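You operate a simulated robot arm through the tools that you are given. There is no shell and no other tool.

The job below is to be done with a simulated robot arm. You get a single attempt, and the scene is never put back.

JOB
Unscrew the top cap, wipe its grime off and shut it in the red tray.
Fine: wipe it on the cloth pad.

It is judged by the outcome, as a careful person would: the job done as asked, and still so three seconds after it is handed in. It fails if anything else is knocked over, pushed out of place, dropped, spilled or broken. Lids that push on must go on centred and level and be pressed home; caps that screw on are set level and turned clockwise until they are tight. Flat cloth is picked up by pressing the open fingertips on it (5 to 10 N) and closing them slowly along it; thin cloth reads only 2 to 8 mm in the jaws.

ROBOT AND FRAMES
A 7-joint arm with a two-finger parallel gripper, fixed in place. Base frame: the origin is on the floor under the middle of its stand, x ahead of it, y to its left, z up. Readings come in m, rad, newtons and seconds.
With the tool pointing down near the work surface it reaches from about 0.3 to 0.68 m from the base axis. Its first joint turns from -1.152 to 1.152 rad. Payload 1.57 kg.
Tool frame: the origin (TCP) lies between the finger pads and is the grasp point; the fingertips stand 0.03 m ahead of it; z points along the fingers, y is the line along which they close. Largest opening 0.11 m; finger width 0.024, thickness 0.012; the body of the gripper, 0.048 by 0.112 m, starts 0.078 m behind the TCP.
Orientation is that of the tool frame in the base frame, as [roll, pitch, yaw] about the fixed x, y, z axes, in that order (R = Rz(yaw) Ry(pitch) Rx(roll)). With the fingers straight down and closing along the base's y, the tool's x points along the base's -x, its y along +y and its z along -z.

CONTROLS
- The arm moves only by the tool move_arm. Its argument "targets" is a list of rows, each a list of 7 numbers: the shift along the tool's x, y, z in m, then the turn, a rotation vector about the tool's x, y, z in rad, then the finger opening in m, from 0 to 0.11. In form: [[tx, ty, tz, wx, wy, wz, claw], ...]. A call has 1 to 20 rows; each row shifts and turns the commanded pose from where the row before left it, along the tool's axes as they then stand. Rows are played at 5 a second. More than 0.05 m and 0.15 rad between two rows, or a gripper value outside its range, and nothing of the call is played. A pose out of reach is approached as far as the arm can. The call stops where the force on the tool passes 70 N (or 10 N more than at its start, if that is more) or the arm is blocked; 0.2 s more then pass. The fingers move at their own pace (about 0.108 m/s each) and stop on an object; they squeeze with about 23 N. The grip force told is the motor's: it shows also when the fingers shut on nothing. Time passes only in rows, and 0.2 s behind the last, so rows that do not move let the fingers close. The reply holds the time, the measured pose of the TCP, the force on the tool along the base axes, the opening and the grip force, in the units named above and with some noise, with the torque about the TCP (base axes, N m) and any sound that the robot's microphone picked up, and new pictures: "show" is both (left out), scene, wrist or none.
- Cameras (640 x 400 px; columns grow to the right, rows downward): "scene" is fixed at [0.1656, -0.3898, 1.4078]; the picture's right is [0.79, -0.61, 0.00], its down [-0.33, -0.43, -0.84] and it looks along [0.52, 0.67, -0.54] (base axes); focal length 322 px, centre (320, 200). "wrist" rides on the gripper at [0.07, 0.016, -0.141] in the tool frame; the picture's right is [-0.23, 0.97, 0.00], its down [-0.86, -0.20, -0.48] and it looks along [-0.47, -0.11, 0.88] (tool axes); focal length 222 px, centre (320, 200). There is no depth. A picture from a camera that has moved, and an enlarged one, comes with that camera's place and axes in the base frame and with its lens.
- zoom(camera, box): a new picture of the part [left, top, right, bottom] of that camera's present view, enlarged. It takes no simulated time.
- finish_job(): hands the job in; it is judged then, once.

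Nothing tells you positions but the pictures and the camera data. Unless the task says otherwise, let go and move clear before handing in.

The tools are called after "Call:" as name(argument=value, ...) on one line, values as JSON. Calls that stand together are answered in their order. move_arm: Moves the arm, as the interface text tells. Its arguments: {"type":"object","properties":{"targets":{"type":"array","items":{"type":"array","items":{"type":"number"}}},"show":{"type":"string","enum":["both","scene","wrist","none"]}},"required":["targets"]} The other tools are called the same way: zoom (camera, box) takes an enlarged picture of a part of a camera's view; finish_job () hands the job in.

At the start:

```text
clock: 0.0
tcp_pos: [0.3887, 0.1099, 1.1417]
ee_rot: [3.141, 0.0, -3.141]
wrist_force: [-0.3, -0.2, 0.4]
torque: [-0.02, 0.0, -0.02]
finger_gap: 0.11
grasp_force: 0.1
```

scene: 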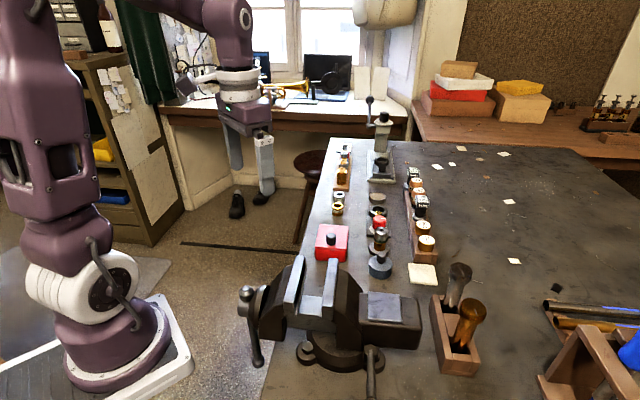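
wrist: 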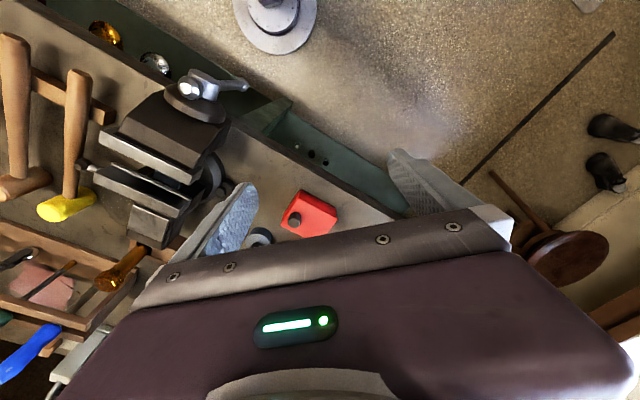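

I see a workbench with a vise, a red lidded box (the red tray, presumably), a column of small parts, and a cloth pad. I'll zoom in to identify each of them before moving.

Call:
zoom(camera="scene", box=[300, 180, 460, 280])

Call:
zoom(camera="scene", box=[320, 90, 480, 190])

Call:
zoom(camera="scene", box=[300, 130, 460, 230])

Call:
zoom(camera="wrist", box=[220, 160, 380, 260])

```text
4.00 times, centred on (380, 230) of scene
camera zoom: at [0.1656, -0.3898, 1.4078], right [0.79, -0.61, 0.0], down [-0.33, -0.43, -0.84], along [0.52, 0.67, -0.54], focal length 1288 px, centre (80, 80)
```

zoom: 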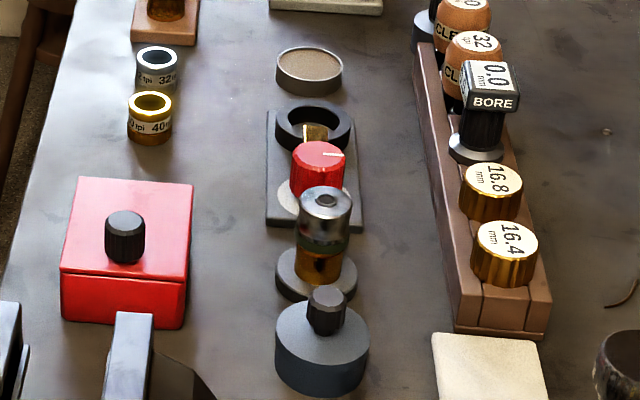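

```text
4.00 times, centred on (400, 140) of scene
camera zoom: at [0.1656, -0.3898, 1.4078], right [0.79, -0.61, 0.0], down [-0.33, -0.43, -0.84], along [0.52, 0.67, -0.54], focal length 1288 px, centre (0, 440)
```

zoom: 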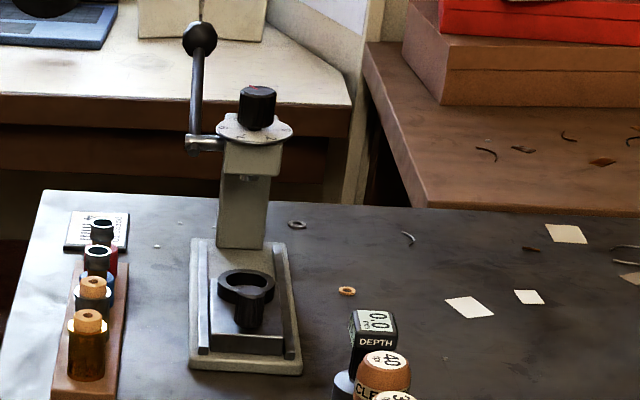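

```text
4.00 times, centred on (380, 180) of scene
camera zoom: at [0.1656, -0.3898, 1.4078], right [0.79, -0.61, 0.0], down [-0.33, -0.43, -0.84], along [0.52, 0.67, -0.54], focal length 1288 px, centre (80, 280)
```

zoom: 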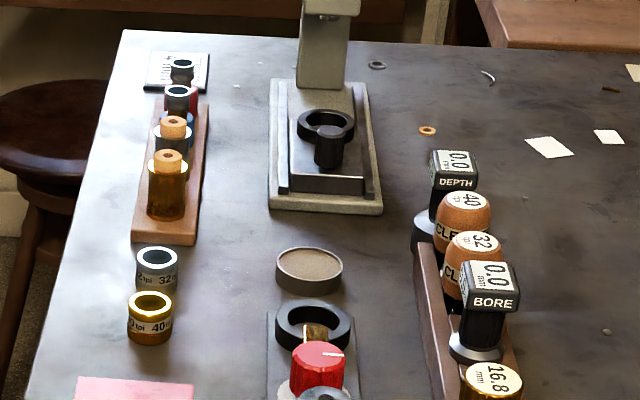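

```text
4.00 times, centred on (300, 210) of wrist
camera zoom: at [0.3178, 0.1256, 1.2832], right [0.23, 0.97, 0.0], down [0.86, -0.2, 0.48], along [0.47, -0.11, -0.88], focal length 888 px, centre (400, 160)
```

zoom: 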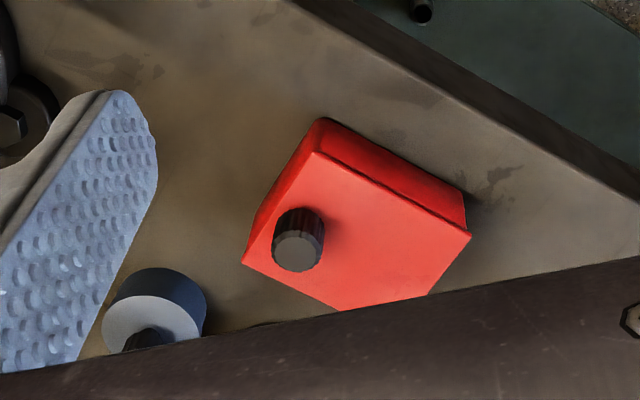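

The assembly in the middle, a brass body on a flange with a steel cap on top, looks like the one to unscrew. The red box with the black knob looks like the tray and its lid. I'll zoom closer on each one, including the pads.

Call:
zoom(camera="scene", box=[360, 210, 408, 240])

Call:
zoom(camera="scene", box=[360, 230, 408, 260])

Call:
zoom(camera="scene", box=[396, 255, 444, 285])

Call:
zoom(camera="scene", box=[300, 210, 364, 270])

Call:
zoom(camera="scene", box=[230, 240, 480, 396])

```text
13.33 times, centred on (384, 225) of scene
camera zoom: at [0.1656, -0.3898, 1.4078], right [0.79, -0.61, 0.0], down [-0.33, -0.43, -0.84], along [0.52, 0.67, -0.54], focal length 4295 px, centre (-533, -133)
```

zoom: 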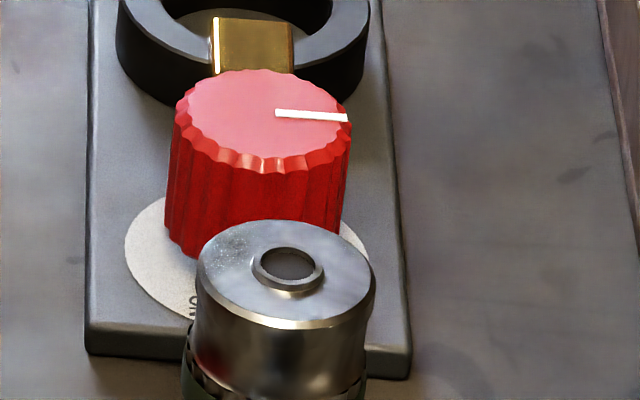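

```text
13.33 times, centred on (384, 245) of scene
camera zoom: at [0.1656, -0.3898, 1.4078], right [0.79, -0.61, 0.0], down [-0.33, -0.43, -0.84], along [0.52, 0.67, -0.54], focal length 4295 px, centre (-533, -400)
```

zoom: 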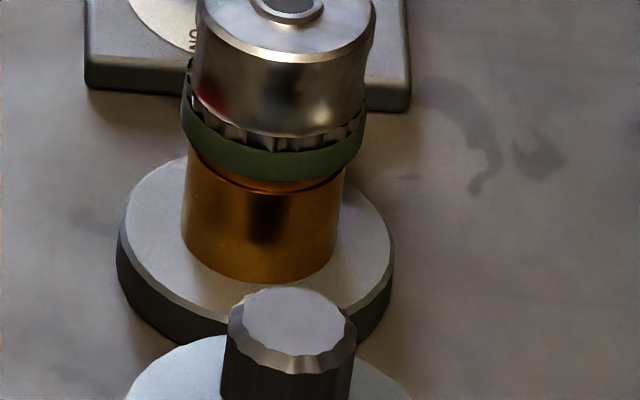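

```text
13.33 times, centred on (420, 270) of scene
camera zoom: at [0.1656, -0.3898, 1.4078], right [0.79, -0.61, 0.0], down [-0.33, -0.43, -0.84], along [0.52, 0.67, -0.54], focal length 4295 px, centre (-1013, -733)
```

zoom: 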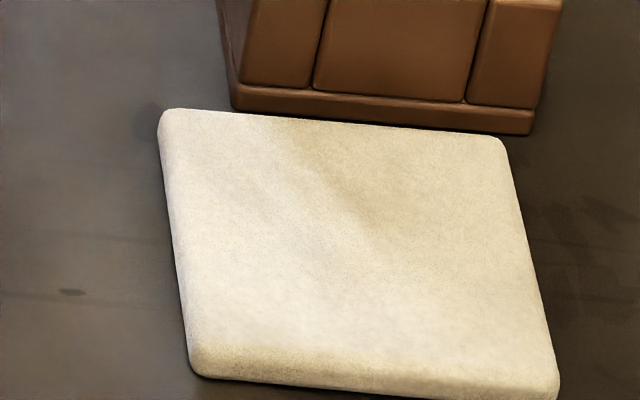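

```text
6.67 times, centred on (332, 240) of scene
camera zoom: at [0.1656, -0.3898, 1.4078], right [0.79, -0.61, 0.0], down [-0.33, -0.43, -0.84], along [0.52, 0.67, -0.54], focal length 2147 px, centre (240, -67)
```

zoom: 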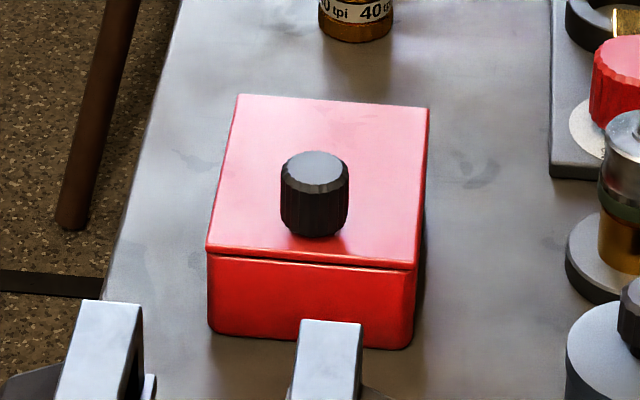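

```text
2.56 times, centred on (355, 318) of scene
camera zoom: at [0.1656, -0.3898, 1.4078], right [0.79, -0.61, 0.0], down [-0.33, -0.43, -0.84], along [0.52, 0.67, -0.54], focal length 825 px, centre (230, -102)
```

zoom: 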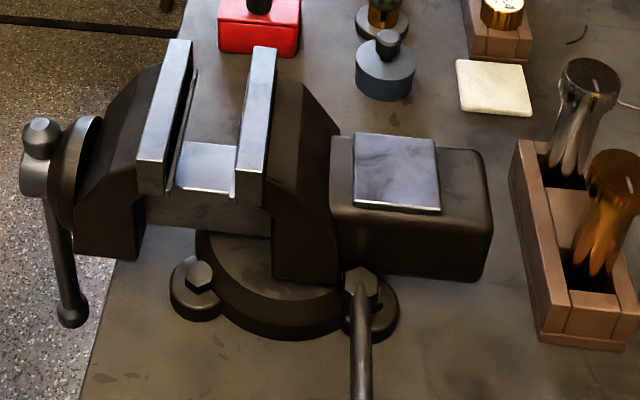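

The assembly sits near (0.64, -0.01) with its cap top around z 0.945. The red box is near (0.52, 0.03), and the cloth pad is near (0.66, -0.12). I'll move the wrist camera over the assembly for a better look.

Call:
move_arm(targets=[[-0.0323, -0.024, 0.004, 0, 0, 0, 0.11], [-0.0323, -0.024, 0.004, 0, 0, 0, 0.11], [-0.0323, -0.024, 0.004, 0, 0, 0, 0.11], [-0.0323, -0.024, 0.004, 0, 0, 0, 0.11], [-0.0323, -0.024, 0.004, 0, 0, 0, 0.11], [0, 0, 0, 0, 0, 0, 0.11]])

```text
clock: 1.4
tcp_pos: [0.5494, -0.0102, 1.1229]
ee_rot: [-3.14, -0.002, 3.14]
wrist_force: [0.2, 0.2, 0.4]
torque: [0.02, -0.02, 0.01]
finger_gap: 0.1099
grasp_force: 0.2
camera wrist: at [0.4792, 0.0053, 1.2634], right [0.23, 0.97, 0.0], down [0.86, -0.2, 0.48], along [0.47, -0.11, -0.88], focal length 222 px, centre (320, 200)
```

scene: 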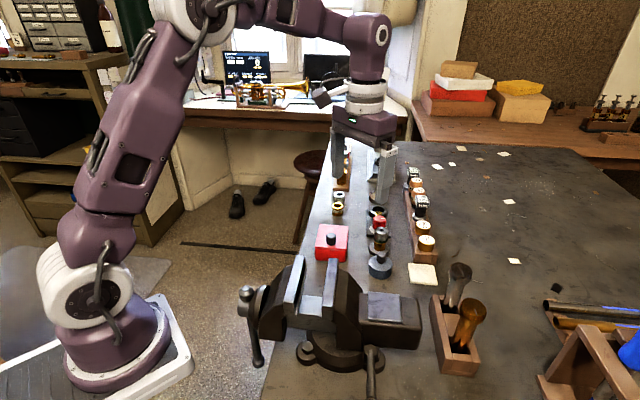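
wrist: 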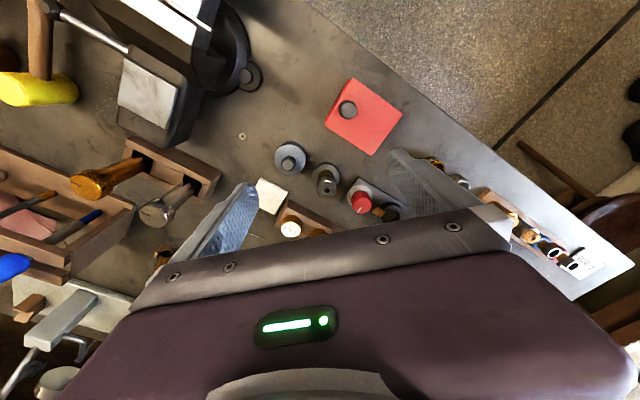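

Call:
zoom(camera="wrist", box=[250, 130, 410, 230])

Call:
zoom(camera="wrist", box=[300, 60, 420, 170])

Call:
zoom(camera="wrist", box=[300, 155, 360, 205])

Call:
zoom(camera="wrist", box=[240, 160, 304, 240])

```text
4.00 times, centred on (330, 180) of wrist
camera zoom: at [0.4792, 0.0053, 1.2634], right [0.23, 0.97, 0.0], down [0.86, -0.2, 0.48], along [0.47, -0.11, -0.88], focal length 888 px, centre (280, 280)
```

zoom: 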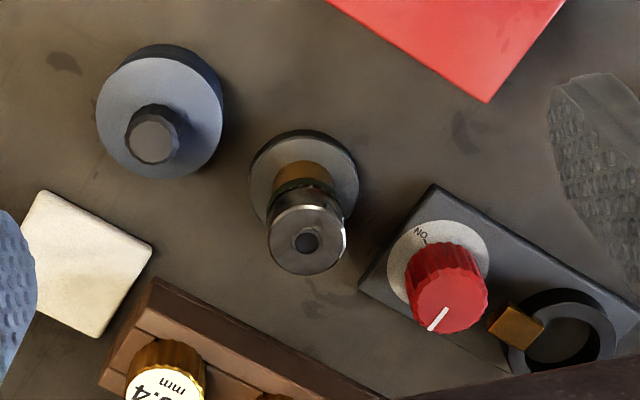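

```text
3.64 times, centred on (360, 115) of wrist
camera zoom: at [0.4792, 0.0053, 1.2634], right [0.23, 0.97, 0.0], down [0.86, -0.2, 0.48], along [0.47, -0.11, -0.88], focal length 808 px, centre (174, 509)
```

zoom: 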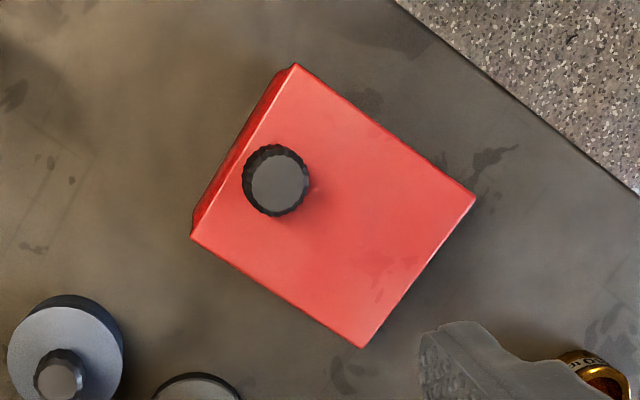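

```text
8.00 times, centred on (330, 180) of wrist
camera zoom: at [0.4792, 0.0053, 1.2634], right [0.23, 0.97, 0.0], down [0.86, -0.2, 0.48], along [0.47, -0.11, -0.88], focal length 1777 px, centre (240, 360)
```

zoom: 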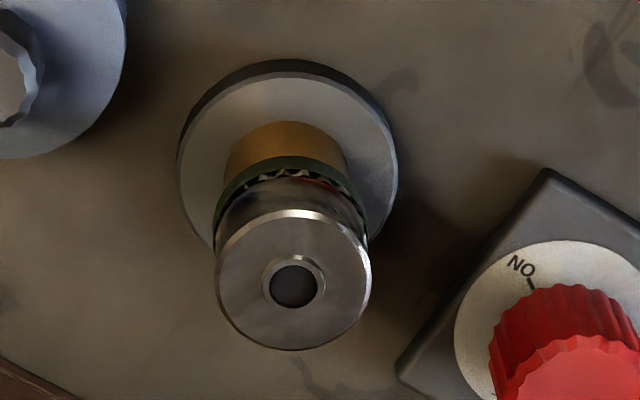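

```text
5.00 times, centred on (272, 200) of wrist
camera zoom: at [0.4792, 0.0053, 1.2634], right [0.23, 0.97, 0.0], down [0.86, -0.2, 0.48], along [0.47, -0.11, -0.88], focal length 1111 px, centre (560, 200)
```

zoom: 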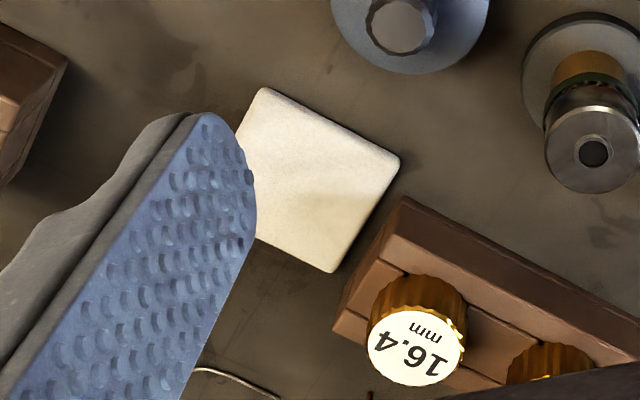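

The knob is near one edge of the red lid, at about (0.524, 0.032) with the lid top near z 0.932, so the lid may be hinged along the far edge. I'll check for a hinge and look at the other containers before deciding.

Call:
zoom(camera="wrist", box=[320, 70, 408, 160])

Call:
zoom(camera="scene", box=[310, 218, 358, 242])

Call:
zoom(camera="scene", box=[310, 238, 358, 268])

```text
4.44 times, centred on (364, 115) of wrist
camera zoom: at [0.4792, 0.0053, 1.2634], right [0.23, 0.97, 0.0], down [0.86, -0.2, 0.48], along [0.47, -0.11, -0.88], focal length 987 px, centre (124, 578)
```

zoom: 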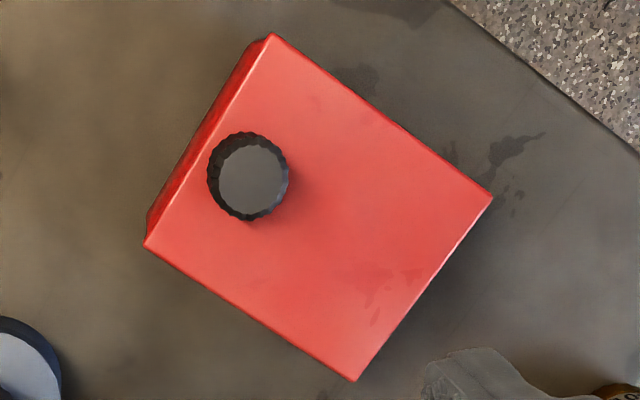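

```text
13.33 times, centred on (334, 230) of scene
camera zoom: at [0.1656, -0.3898, 1.4078], right [0.79, -0.61, 0.0], down [-0.33, -0.43, -0.84], along [0.52, 0.67, -0.54], focal length 4295 px, centre (133, -200)
```

zoom: 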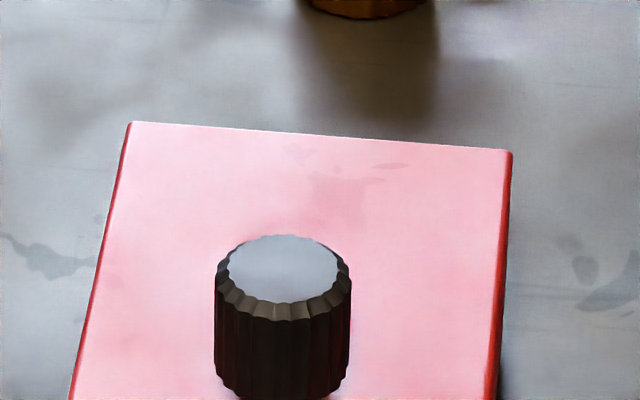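

```text
13.33 times, centred on (334, 253) of scene
camera zoom: at [0.1656, -0.3898, 1.4078], right [0.79, -0.61, 0.0], down [-0.33, -0.43, -0.84], along [0.52, 0.67, -0.54], focal length 4295 px, centre (133, -507)
```

zoom: 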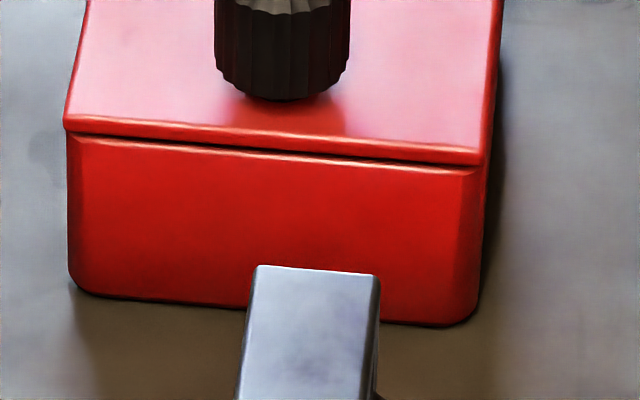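

The lid is a thin plate on a box about 70 x 90 mm, turned 45°, with the knob near its front edge. Before touching it I want to see the back edge, so I'll move over and turn the wrist to look back at it. This also tests the wrist's turning range.

Call:
move_arm(targets=[[-0.015, 0.0367, 0.0, 0, 0, 0.14, 0.11], [-0.0, 0.0367, 0.0, 0, 0, 0.14, 0.11], [0, 0.03, 0.0, 0, 0, 0.14, 0.11], [0, 0, 0, 0, 0, 0.15, 0.11], [0, 0, 0, 0, 0, 0.15, 0.11], [0, 0, 0, 0, 0, 0.15, 0.11], [0, 0, 0, 0, 0, 0.15, 0.11], [0, 0, 0, 0, 0, 0.15, 0.11], [0, 0, 0, 0, 0, 0.15, 0.11], [0, 0, 0, 0, 0, 0.15, 0.11], [0, 0, 0, 0, 0, 0.15, 0.11], [0, 0, 0, 0, 0, 0.15, 0.11], [0, 0, 0, 0, 0, 0.15, 0.11], [0, 0, 0, 0, 0, 0.15, 0.11], [0, 0, 0, 0, 0, 0.15, 0.11], [0, 0, 0, 0, 0, 0.15, 0.11], [0, 0, 0, 0, 0, 0, 0.11]])

```text
clock: 5.0
tcp_pos: [0.5774, 0.0923, 1.1213]
ee_rot: [-3.141, 0.001, 0.772]
wrist_force: [-0.2, 0.4, -1.1]
torque: [0.0, 0.02, -0.01]
finger_gap: 0.1103
grasp_force: 0.0
camera wrist: at [0.6389, 0.1281, 1.2632], right [0.52, -0.86, 0.0], down [-0.75, -0.45, 0.48], along [-0.41, -0.25, -0.88], focal length 222 px, centre (320, 200)
```

scene: 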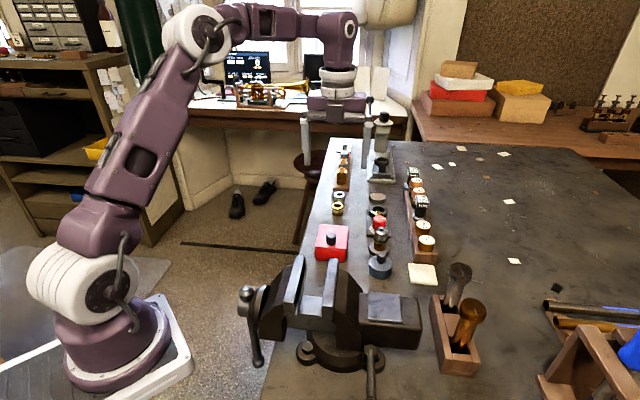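
wrist: 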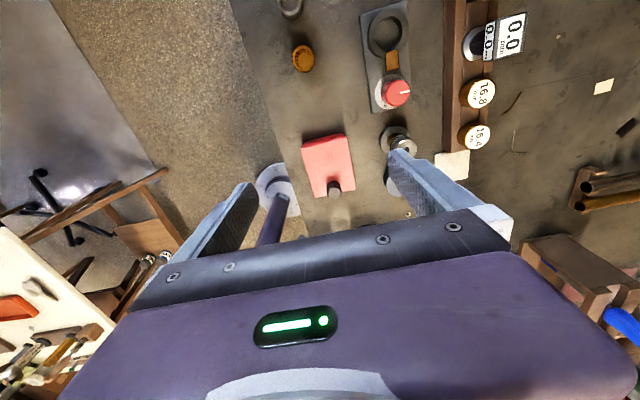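

Call:
zoom(camera="wrist", box=[290, 125, 370, 205])

Call:
zoom(camera="wrist", box=[350, 70, 480, 200])

```text
5.00 times, centred on (330, 165) of wrist
camera zoom: at [0.6389, 0.1281, 1.2632], right [0.52, -0.86, 0.0], down [-0.75, -0.45, 0.48], along [-0.41, -0.25, -0.88], focal length 1111 px, centre (270, 375)
```

zoom: 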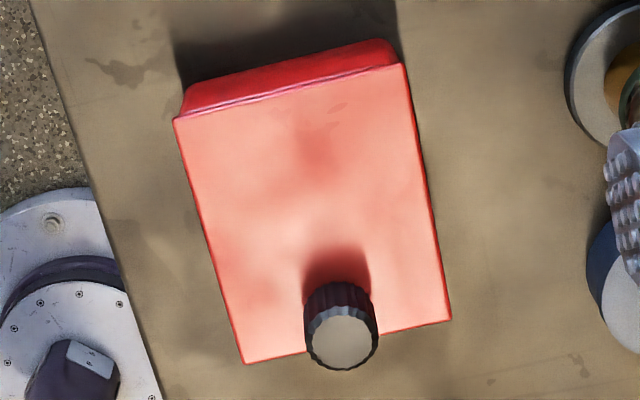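

```text
3.08 times, centred on (415, 135) of wrist
camera zoom: at [0.6389, 0.1281, 1.2632], right [0.52, -0.86, 0.0], down [-0.75, -0.45, 0.48], along [-0.41, -0.25, -0.88], focal length 684 px, centre (28, 400)
```

zoom: 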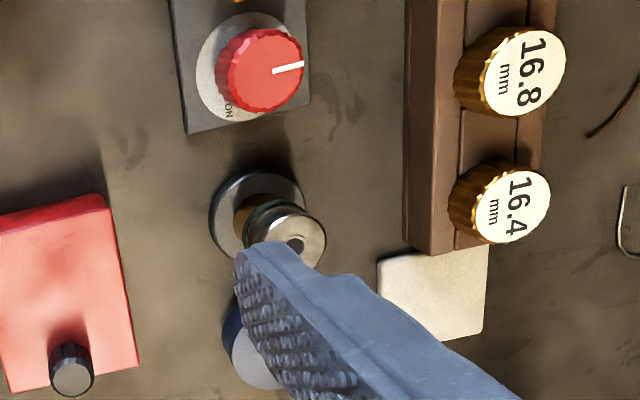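

There is no visible hinge hardware on the back edge, so I'll find out by lifting gently. I'll go above the knob with the fingers closing along the lid's back-edge direction, camera on the robot side.

Call:
move_arm(targets=[[-0.027, 0.002, 0.0233, 0, 0, 0, 0.06], [-0.027, 0.002, 0.0233, 0, 0, 0, 0.06], [-0.027, 0.002, 0.0233, 0, 0, 0, 0.06], [0, 0, 0, 0, 0, -0.149, 0.06], [0, 0, 0, 0, 0, -0.149, 0.06], [0, 0, 0, 0, 0, -0.149, 0.06], [0, 0, 0, 0, 0, -0.149, 0.06], [0, 0, 0, 0, 0, -0.149, 0.06], [0, 0, 0, 0, 0, -0.149, 0.06], [0, 0, 0, 0, 0, -0.149, 0.06], [0, 0, 0, 0, 0, -0.149, 0.06], [0, 0, 0, 0, 0, -0.149, 0.06], [0, 0, 0, 0, 0, -0.149, 0.06], [0, 0, 0, 0, 0, -0.149, 0.06], [0, 0, 0, 0, 0, -0.149, 0.06], [0, 0, 0, 0, 0, -0.149, 0.06], [0, 0, 0, 0, 0, -0.149, 0.06], [0, 0, 0, 0, 0, -0.149, 0.06], [0, 0, 0, 0, 0, -0.149, 0.06], [0, 0, 0, 0, 0, -0.149, 0.06]], show="none")

Call:
move_arm(targets=[[0, 0, 0, 0, 0, -0.149, 0.06], [0, 0, 0, 0, 0, -0.149, 0.06], [0, 0, 0, 0, 0, -0.149, 0.06], [0, 0, 0, 0, 0, -0.149, 0.06], [0, 0, 0, 0, 0, 0, 0.06]])

```text
clock: 9.2
tcp_pos: [0.5242, 0.0309, 1.0522]
ee_rot: [3.14, -0.001, -2.974]
wrist_force: [-0.3, 0.2, 0.7]
torque: [-0.02, -0.03, -0.01]
finger_gap: 0.0599
grasp_force: 0.0
```

```text
clock: 10.4
tcp_pos: [0.5232, 0.032, 1.0525]
ee_rot: [-3.141, -0.001, -2.38]
wrist_force: [0.1, -0.3, 0.3]
torque: [-0.02, -0.02, 0.01]
finger_gap: 0.0601
grasp_force: 0.1
camera wrist: at [0.4619, -0.0059, 1.1934], right [-0.51, 0.86, 0.0], down [0.76, 0.45, 0.48], along [0.41, 0.24, -0.88], focal length 222 px, centre (320, 200)
```

scene: 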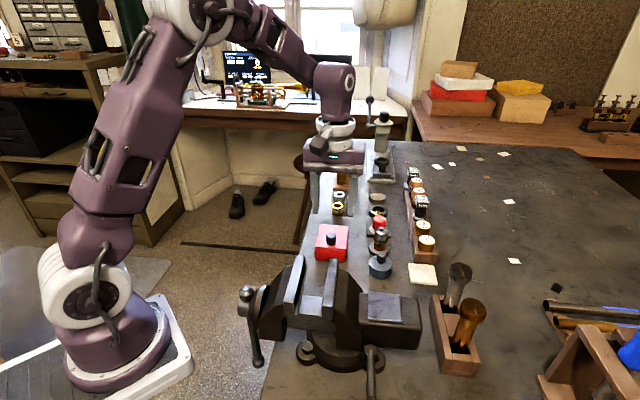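
wrist: 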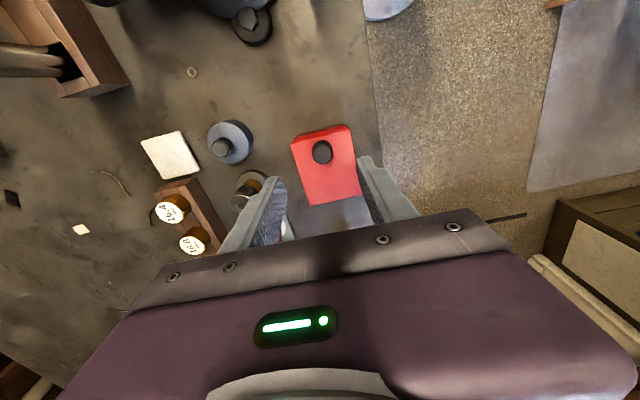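

Call:
zoom(camera="wrist", box=[270, 110, 380, 220])

Call:
zoom(camera="wrist", box=[130, 100, 290, 260])

```text
3.64 times, centred on (325, 165) of wrist
camera zoom: at [0.4619, -0.0059, 1.1934], right [-0.51, 0.86, 0.0], down [0.76, 0.45, 0.48], along [0.41, 0.24, -0.88], focal length 808 px, centre (302, 327)
```

zoom: 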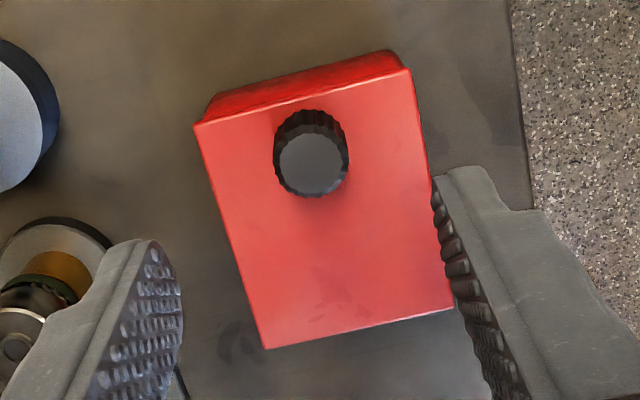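

```text
2.50 times, centred on (210, 180) of wrist
camera zoom: at [0.4619, -0.0059, 1.1934], right [-0.51, 0.86, 0.0], down [0.76, 0.45, 0.48], along [0.41, 0.24, -0.88], focal length 555 px, centre (595, 250)
```

zoom: 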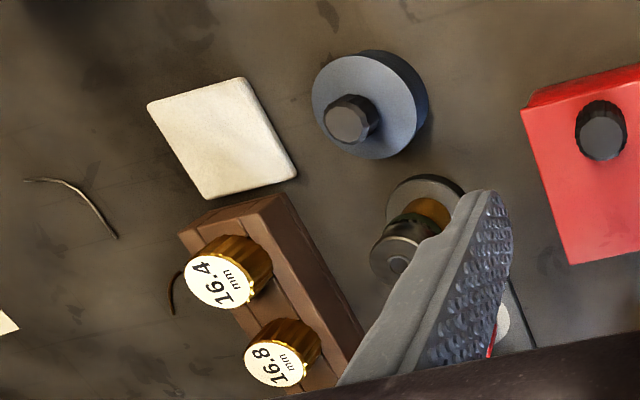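

The knob is at about (0.525, 0.034) with its top near z 0.95, and the lid's edges agree between the two cameras. I'll lower over the knob with the fingers open to 0.05, stopping just above it first.

Call:
move_arm(targets=[[-0.003, 0.0, 0.03, 0, 0, -0.02, 0.05], [0, 0, 0.03, 0, 0, 0, 0.05], [0, 0, 0.016, 0, 0, 0, 0.05], [0, 0, 0, 0, 0, 0, 0.05]])

```text
clock: 11.4
tcp_pos: [0.5248, 0.0335, 0.9752]
ee_rot: [3.141, 0.001, -2.36]
wrist_force: [-0.1, -0.3, 0.0]
torque: [-0.04, 0.01, 0.02]
finger_gap: 0.0501
grasp_force: 0.0
camera wrist: at [0.4644, -0.0046, 1.1171], right [-0.52, 0.85, 0.0], down [0.75, 0.46, 0.48], along [0.41, 0.25, -0.88], focal length 222 px, centre (320, 200)
```

scene: 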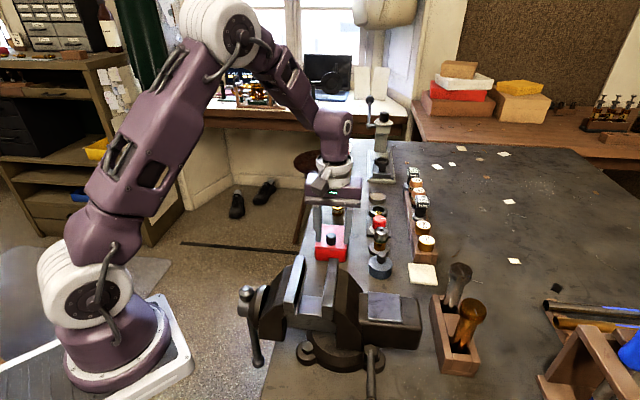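
wrist: 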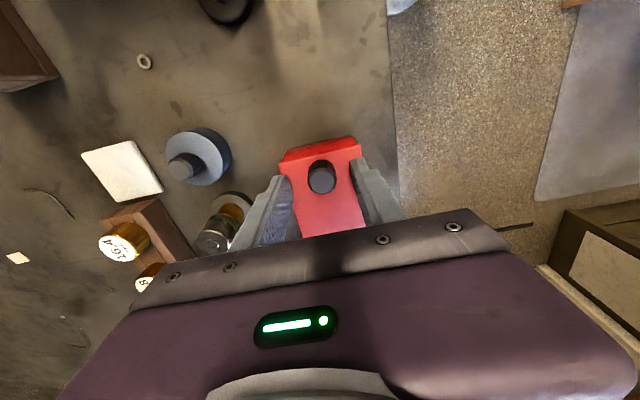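

Call:
move_arm(targets=[[0, 0, 0.005, 0, 0, 0, 0.05], [0, 0, 0.004, 0, 0, 0, 0.05], [0, 0, 0, 0, 0, 0, 0.05]], show="wrist")

Call:
zoom(camera="wrist", box=[250, 130, 410, 230])

Call:
zoom(camera="scene", box=[300, 180, 396, 270])

```text
clock: 12.1
tcp_pos: [0.5253, 0.0328, 0.9709]
ee_rot: [-3.137, 0.001, -2.36]
wrist_force: [-7.5, -2.6, 16.4]
torque: [0.17, 0.73, 0.22]
finger_gap: 0.0527
grasp_force: 1.8
stopped in row 3: the force on the tool passed its limit at 77 N (the readings are from after the stop); the commanded pose is now the measured one
camera wrist: at [0.4648, -0.0053, 1.1125], right [-0.52, 0.85, 0.0], down [0.75, 0.46, 0.48], along [0.41, 0.25, -0.88], focal length 222 px, centre (320, 200)
```

wrist: 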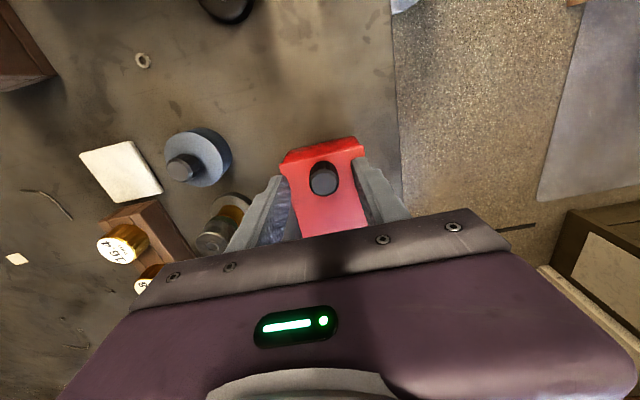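

```text
4.00 times, centred on (330, 180) of wrist
camera zoom: at [0.4648, -0.0053, 1.1125], right [-0.52, 0.85, 0.0], down [0.75, 0.46, 0.48], along [0.41, 0.25, -0.88], focal length 888 px, centre (280, 280)
```

zoom: 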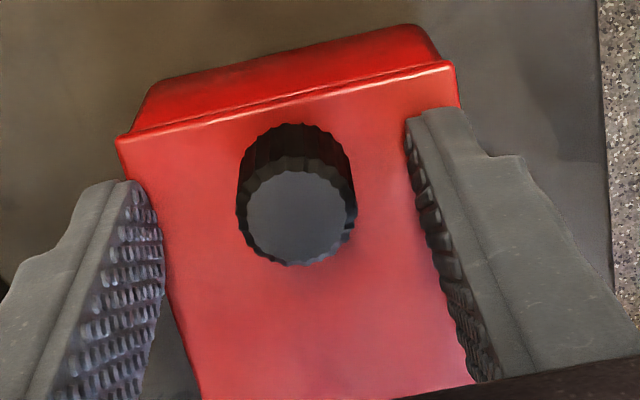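

```text
4.44 times, centred on (348, 225) of scene
camera zoom: at [0.1652, -0.3899, 1.4078], right [0.79, -0.61, 0.0], down [-0.33, -0.43, -0.84], along [0.52, 0.67, -0.54], focal length 1432 px, centre (196, 89)
```

zoom: 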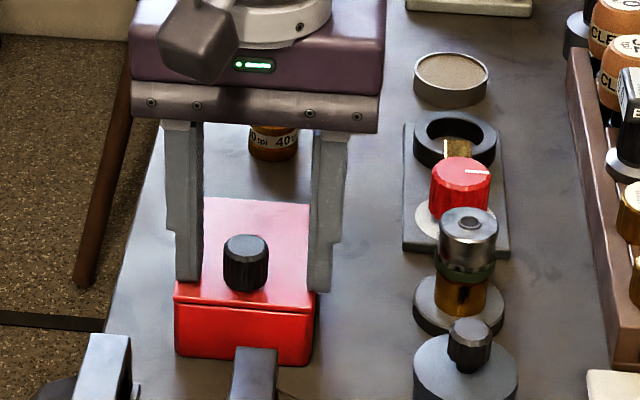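

The fingertips touched the lid's top, so the lid is a little higher than I estimated (about z 0.94), and the arm stopped. The box looks unmoved. I'll back off 3 mm and close gently on the knob.

Call:
move_arm(targets=[[0, 0, -0.003, 0, 0, 0, 0.05], [0, 0, 0, 0, 0, 0, 0.05]], show="none")

Call:
move_arm(targets=[[0, 0, 0, 0, 0, 0, 0.03], [0, 0, 0, 0, 0, 0, 0.02], [0, 0, 0, 0, 0, 0, 0.015], [0, 0, 0, 0, 0, 0, 0.01], [0, 0, 0, 0, 0, 0, 0.01]])

```text
clock: 12.7
tcp_pos: [0.5269, 0.0331, 0.974]
ee_rot: [-3.137, 0.004, -2.359]
wrist_force: [-0.3, 0.2, 0.1]
torque: [-0.03, 0.01, 0.02]
finger_gap: 0.0499
grasp_force: 0.0
```

```text
clock: 13.9
tcp_pos: [0.526, 0.0345, 0.9731]
ee_rot: [-3.138, 0.001, -2.36]
wrist_force: [-15.1, 14.5, 2.2]
torque: [0.39, 0.55, -0.12]
finger_gap: 0.0282
grasp_force: 10.4
camera wrist: at [0.4648, -0.0045, 1.1145], right [-0.52, 0.85, 0.0], down [0.75, 0.46, 0.48], along [0.41, 0.25, -0.88], focal length 222 px, centre (320, 200)
```

scene: 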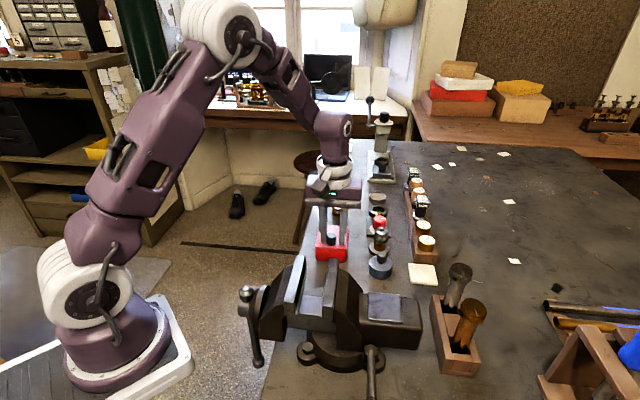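
wrist: 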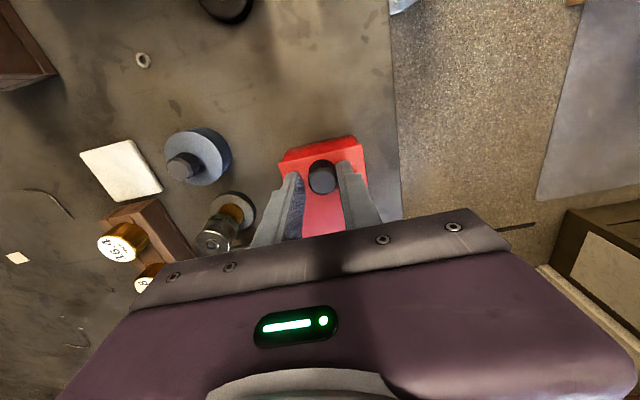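

Call:
zoom(camera="wrist", box=[270, 130, 380, 220])

Call:
zoom(camera="scene", box=[300, 190, 380, 270])

```text
4.44 times, centred on (325, 175) of wrist
camera zoom: at [0.4648, -0.0045, 1.1145], right [-0.52, 0.85, 0.0], down [0.75, 0.46, 0.48], along [0.41, 0.25, -0.88], focal length 987 px, centre (298, 311)
```

zoom: 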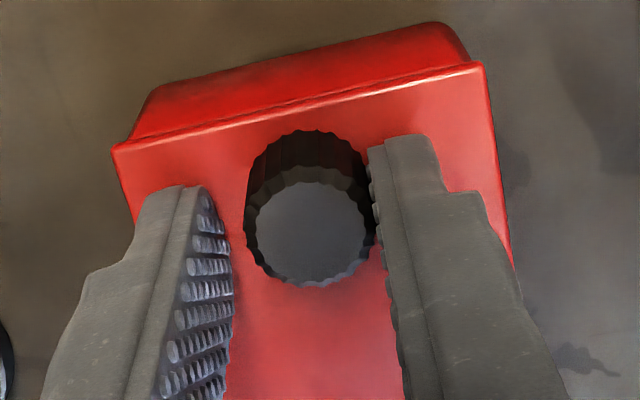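

```text
5.00 times, centred on (340, 230) of scene
camera zoom: at [0.1652, -0.3894, 1.408], right [0.79, -0.61, 0.0], down [-0.33, -0.43, -0.84], along [0.52, 0.67, -0.54], focal length 1611 px, centre (220, 50)
```

zoom: 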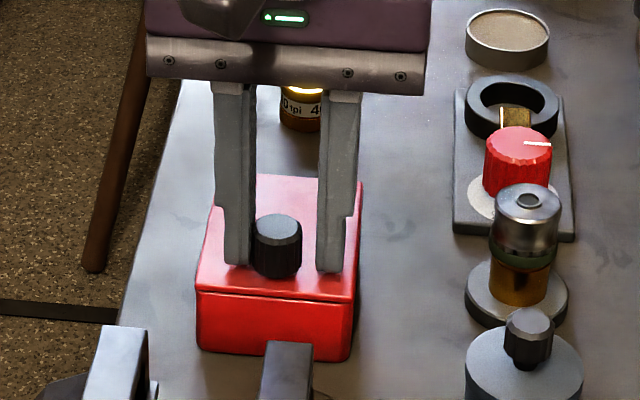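

The right finger touches the knob first, because the hand sits about 2.4 mm off to one side. I'll shift it over so both pads bear evenly.

Call:
move_arm(targets=[[0, 0.0012, 0, 0, 0, 0, 0.03], [0, 0.0012, 0, 0, 0, 0, 0.03], [0, 0, 0, 0, 0, 0, 0.02], [0, 0, 0, 0, 0, 0, 0.01], [0, 0, 0, 0, 0, 0, 0.01], [0, 0, 0, 0, 0, 0, 0.01]], show="wrist")

Call:
zoom(camera="wrist", box=[270, 130, 380, 220])

```text
clock: 15.3
tcp_pos: [0.5233, 0.037, 0.9727]
ee_rot: [-3.139, 0.003, -2.359]
wrist_force: [-16.5, 17.1, 10.2]
torque: [0.74, 0.82, -0.09]
finger_gap: 0.0217
grasp_force: 34.7
camera wrist: at [0.4627, -0.0022, 1.1149], right [-0.52, 0.85, 0.0], down [0.75, 0.46, 0.48], along [0.41, 0.25, -0.88], focal length 222 px, centre (320, 200)
```

wrist: 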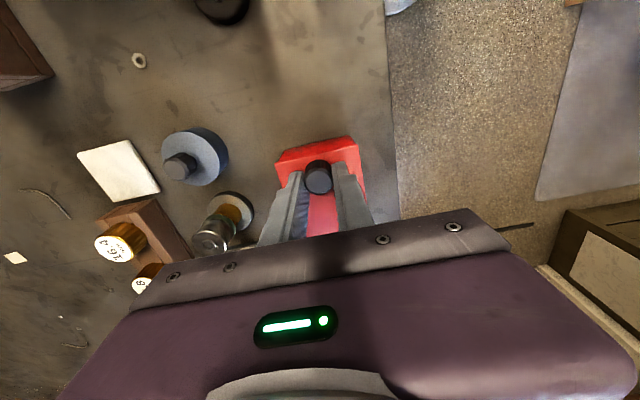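

```text
4.44 times, centred on (325, 175) of wrist
camera zoom: at [0.4627, -0.0022, 1.1149], right [-0.52, 0.85, 0.0], down [0.75, 0.46, 0.48], along [0.41, 0.25, -0.88], focal length 987 px, centre (298, 311)
```

zoom: 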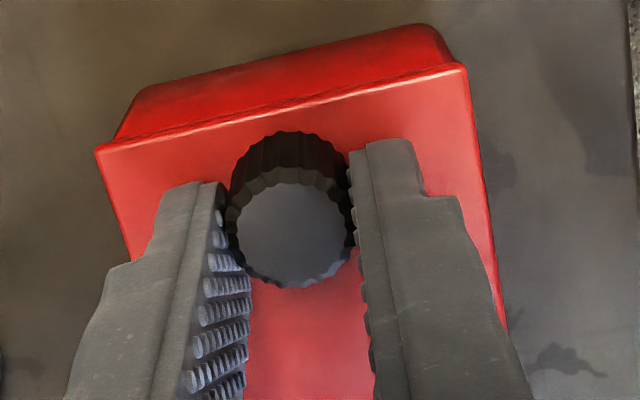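

Call:
move_arm(targets=[[0, 0.0014, 0, 0, 0, 0, 0.01], [0, 0.0014, 0, 0, 0, 0, 0.01], [0, 0, 0, 0, 0, 0, 0.01]], show="none")

```text
clock: 16.1
tcp_pos: [0.5231, 0.0361, 0.9736]
ee_rot: [-3.133, 0.004, -2.361]
wrist_force: [-3.6, 2.4, 5.3]
torque: [0.14, 0.8, -0.02]
finger_gap: 0.0218
grasp_force: 34.7
```

The knob is held and the side load is gone. Now a gentle 6 mm lift will show whether the lid lifts off or pivots on a hinge.

Call:
move_arm(targets=[[0, 0, -0.002, 0, 0, 0, 0.01], [0, 0, -0.002, 0, 0, 0, 0.01], [0, 0, -0.002, 0, 0, 0, 0.01], [0, 0, 0, 0, 0, 0, 0.01]])

Call:
zoom(camera="scene", box=[300, 200, 370, 270])

Call:
zoom(camera="wrist", box=[260, 120, 390, 220])

```text
clock: 17.1
tcp_pos: [0.5245, 0.0354, 0.9796]
ee_rot: [-3.136, 0.004, -2.361]
wrist_force: [6.1, -6.7, -30.8]
torque: [0.16, 0.08, 0.03]
finger_gap: 0.0218
grasp_force: 34.6
camera wrist: at [0.4623, -0.002, 1.1205], right [-0.52, 0.85, 0.0], down [0.75, 0.46, 0.48], along [0.41, 0.25, -0.88], focal length 222 px, centre (320, 200)
```

scene: 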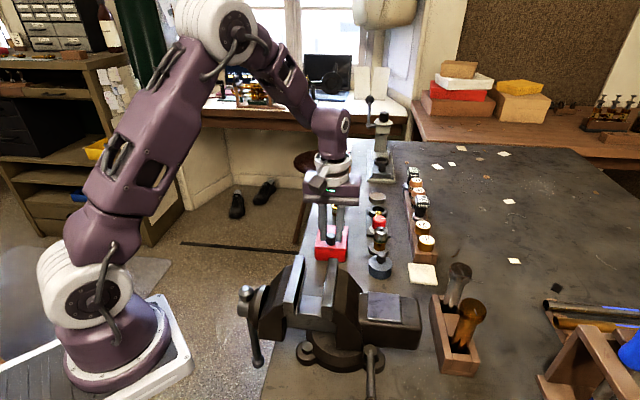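
wrist: 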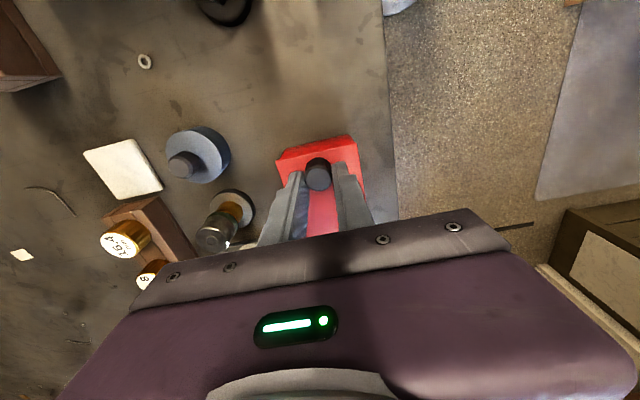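

```text
5.71 times, centred on (335, 235) of scene
camera zoom: at [0.1663, -0.39, 1.4077], right [0.79, -0.61, 0.0], down [-0.33, -0.42, -0.84], along [0.51, 0.67, -0.54], focal length 1841 px, centre (234, 0)
```

zoom: 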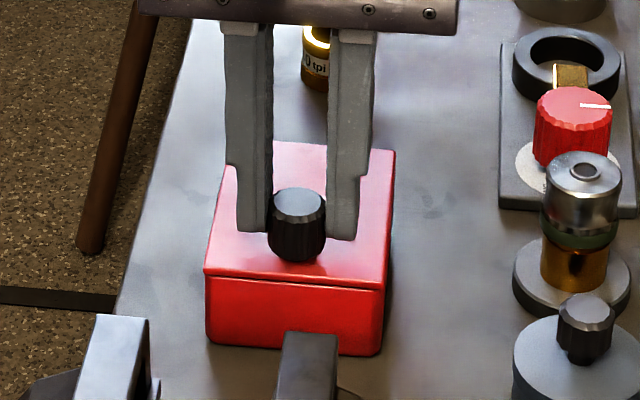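

```text
4.00 times, centred on (325, 170) of wrist
camera zoom: at [0.4623, -0.002, 1.1205], right [-0.52, 0.85, 0.0], down [0.75, 0.46, 0.48], along [0.41, 0.25, -0.88], focal length 888 px, centre (300, 320)
```

zoom: 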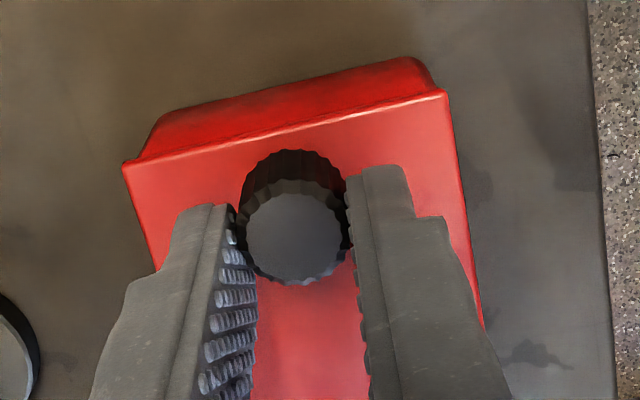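

The fingers slipped up the knob under about 31 N and the lid did not rise, so a straight pull isn't the way, at least not with that grip. I'll regrip lower and test sliding the lid along its length in small, monitored steps.

Call:
move_arm(targets=[[0, 0, 0, 0, 0, 0, 0.03], [0, 0, 0.004, 0, 0, 0, 0.03], [0, 0, 0.003, 0, 0, 0, 0.03], [0, 0, 0, 0, 0, 0, 0.03]], show="none")

Call:
move_arm(targets=[[0, 0, 0, 0, 0, 0, 0.01], [0, 0, 0, 0, 0, 0, 0.01], [0, 0, 0, 0, 0, 0, 0.01]], show="none")

Call:
move_arm(targets=[[0.0015, 0, 0, 0, 0, 0, 0.01], [0.0015, 0, 0, 0, 0, 0, 0.01], [0, 0, 0, 0, 0, 0, 0.01]], show="none")

```text
clock: 18.1
tcp_pos: [0.5228, 0.0367, 0.9729]
ee_rot: [-3.135, 0.005, -2.36]
wrist_force: [-0.1, -0.4, -0.1]
torque: [-0.03, 0.02, 0.02]
finger_gap: 0.0302
grasp_force: 0.1
```

```text
clock: 18.9
tcp_pos: [0.5238, 0.0355, 0.9719]
ee_rot: [-3.134, 0.004, -2.36]
wrist_force: [8.0, -7.5, -2.4]
torque: [0.28, 0.04, 0.01]
finger_gap: 0.0217
grasp_force: 34.7
```

```text
clock: 19.7
tcp_pos: [0.5224, 0.0341, 0.9736]
ee_rot: [-3.134, 0.003, -2.361]
wrist_force: [12.7, -11.5, -4.5]
torque: [0.03, 0.14, 0.13]
finger_gap: 0.0215
grasp_force: 34.3
```

There was almost no resistance along the sliding direction. I'll continue a few mm further and look.

Call:
move_arm(targets=[[0.003, -0.0005, 0, 0, 0, 0, 0.01], [0.003, -0.0005, 0, 0, 0, 0, 0.01], [0, 0, 0, 0, 0, 0, 0.01]])

Call:
zoom(camera="scene", box=[300, 200, 370, 270])

Call:
zoom(camera="wrist", box=[260, 120, 390, 220])

```text
clock: 20.5
tcp_pos: [0.5183, 0.0302, 0.9729]
ee_rot: [-3.136, 0.004, -2.359]
wrist_force: [6.8, -5.9, 1.6]
torque: [0.58, -0.28, 0.05]
finger_gap: 0.0221
grasp_force: 34.7
camera wrist: at [0.4561, -0.0084, 1.1137], right [-0.52, 0.85, 0.0], down [0.74, 0.46, 0.48], along [0.41, 0.25, -0.88], focal length 222 px, centre (320, 200)
```

scene: 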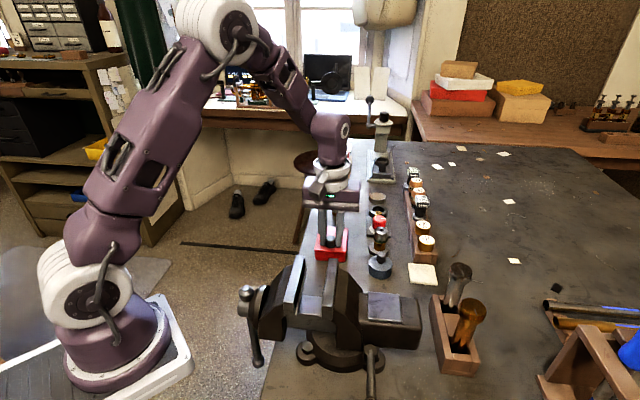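
wrist: 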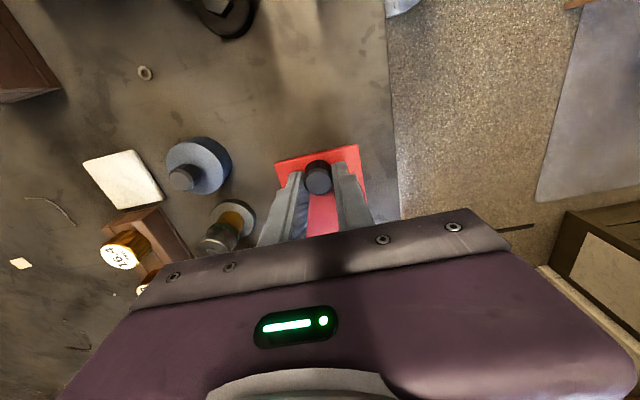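

```text
5.71 times, centred on (335, 235) of scene
camera zoom: at [0.1658, -0.39, 1.4077], right [0.79, -0.61, 0.0], down [-0.33, -0.42, -0.84], along [0.51, 0.67, -0.54], focal length 1841 px, centre (234, 0)
```

zoom: 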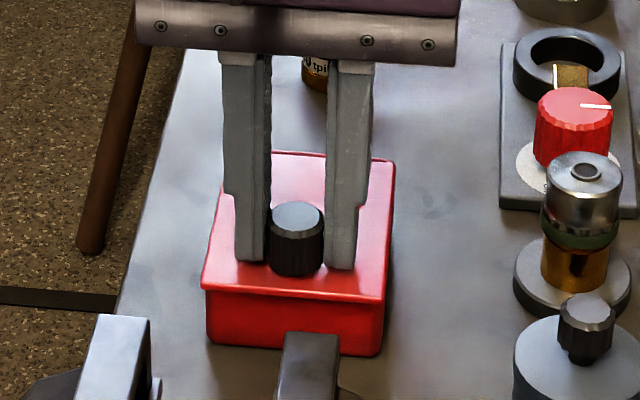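

```text
4.00 times, centred on (325, 170) of wrist
camera zoom: at [0.4561, -0.0084, 1.1137], right [-0.52, 0.85, 0.0], down [0.74, 0.46, 0.48], along [0.41, 0.25, -0.88], focal length 888 px, centre (300, 320)
```

zoom: 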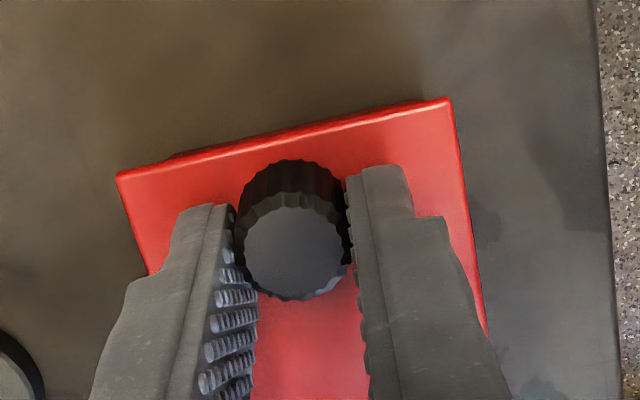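

It's a sliding lid, and it slid about 8 mm towards the robot and vise with no resistance. I'll keep sliding it open with the same grip and watch the force.

Call:
move_arm(targets=[[0.005, -0.001, 0, 0, 0, 0, 0.01], [0.005, 0, 0, 0, 0, 0, 0.01], [0.005, 0, 0, 0, 0, 0, 0.01], [0.005, 0, 0, 0, 0, 0, 0.01], [0, 0, 0, 0, 0, 0, 0.01]])

Call:
zoom(camera="scene", box=[290, 200, 370, 270])

Call:
zoom(camera="wrist", box=[260, 120, 390, 220])

```text
clock: 21.7
tcp_pos: [0.5036, 0.0163, 0.9708]
ee_rot: [-3.138, 0.002, -2.359]
wrist_force: [-5.6, 6.8, 7.0]
torque: [0.68, -0.02, 0.0]
finger_gap: 0.0219
grasp_force: 34.7
camera wrist: at [0.442, -0.0227, 1.1137], right [-0.52, 0.85, 0.0], down [0.75, 0.46, 0.48], along [0.41, 0.25, -0.88], focal length 222 px, centre (320, 200)
```

scene: 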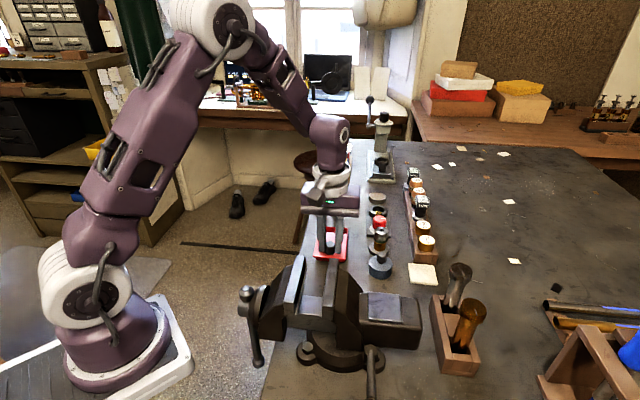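
wrist: 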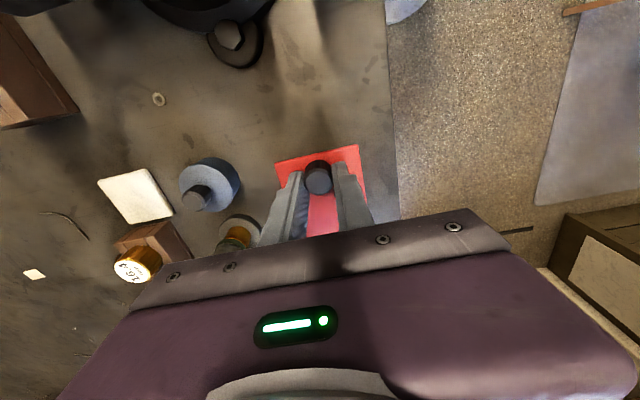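

```text
5.71 times, centred on (330, 235) of scene
camera zoom: at [0.1654, -0.3897, 1.4079], right [0.79, -0.61, 0.0], down [-0.33, -0.43, -0.84], along [0.52, 0.67, -0.54], focal length 1841 px, centre (263, 0)
```

zoom: 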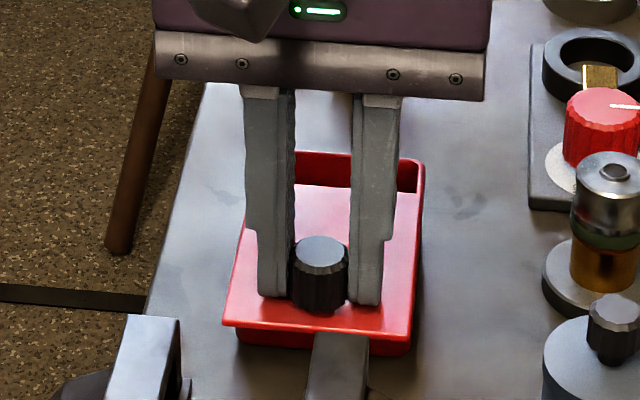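

```text
4.00 times, centred on (325, 170) of wrist
camera zoom: at [0.442, -0.0227, 1.1137], right [-0.52, 0.85, 0.0], down [0.75, 0.46, 0.48], along [0.41, 0.25, -0.88], focal length 888 px, centre (300, 320)
```

zoom: 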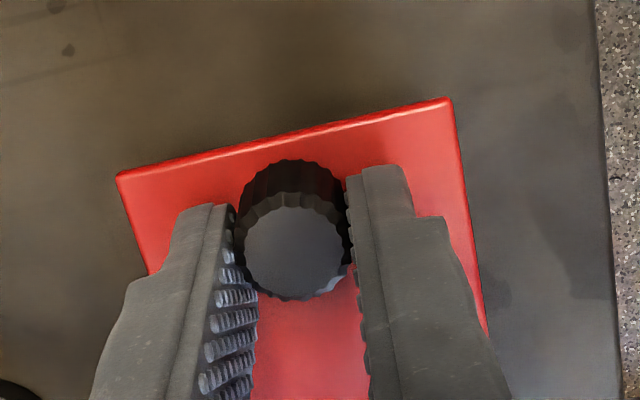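

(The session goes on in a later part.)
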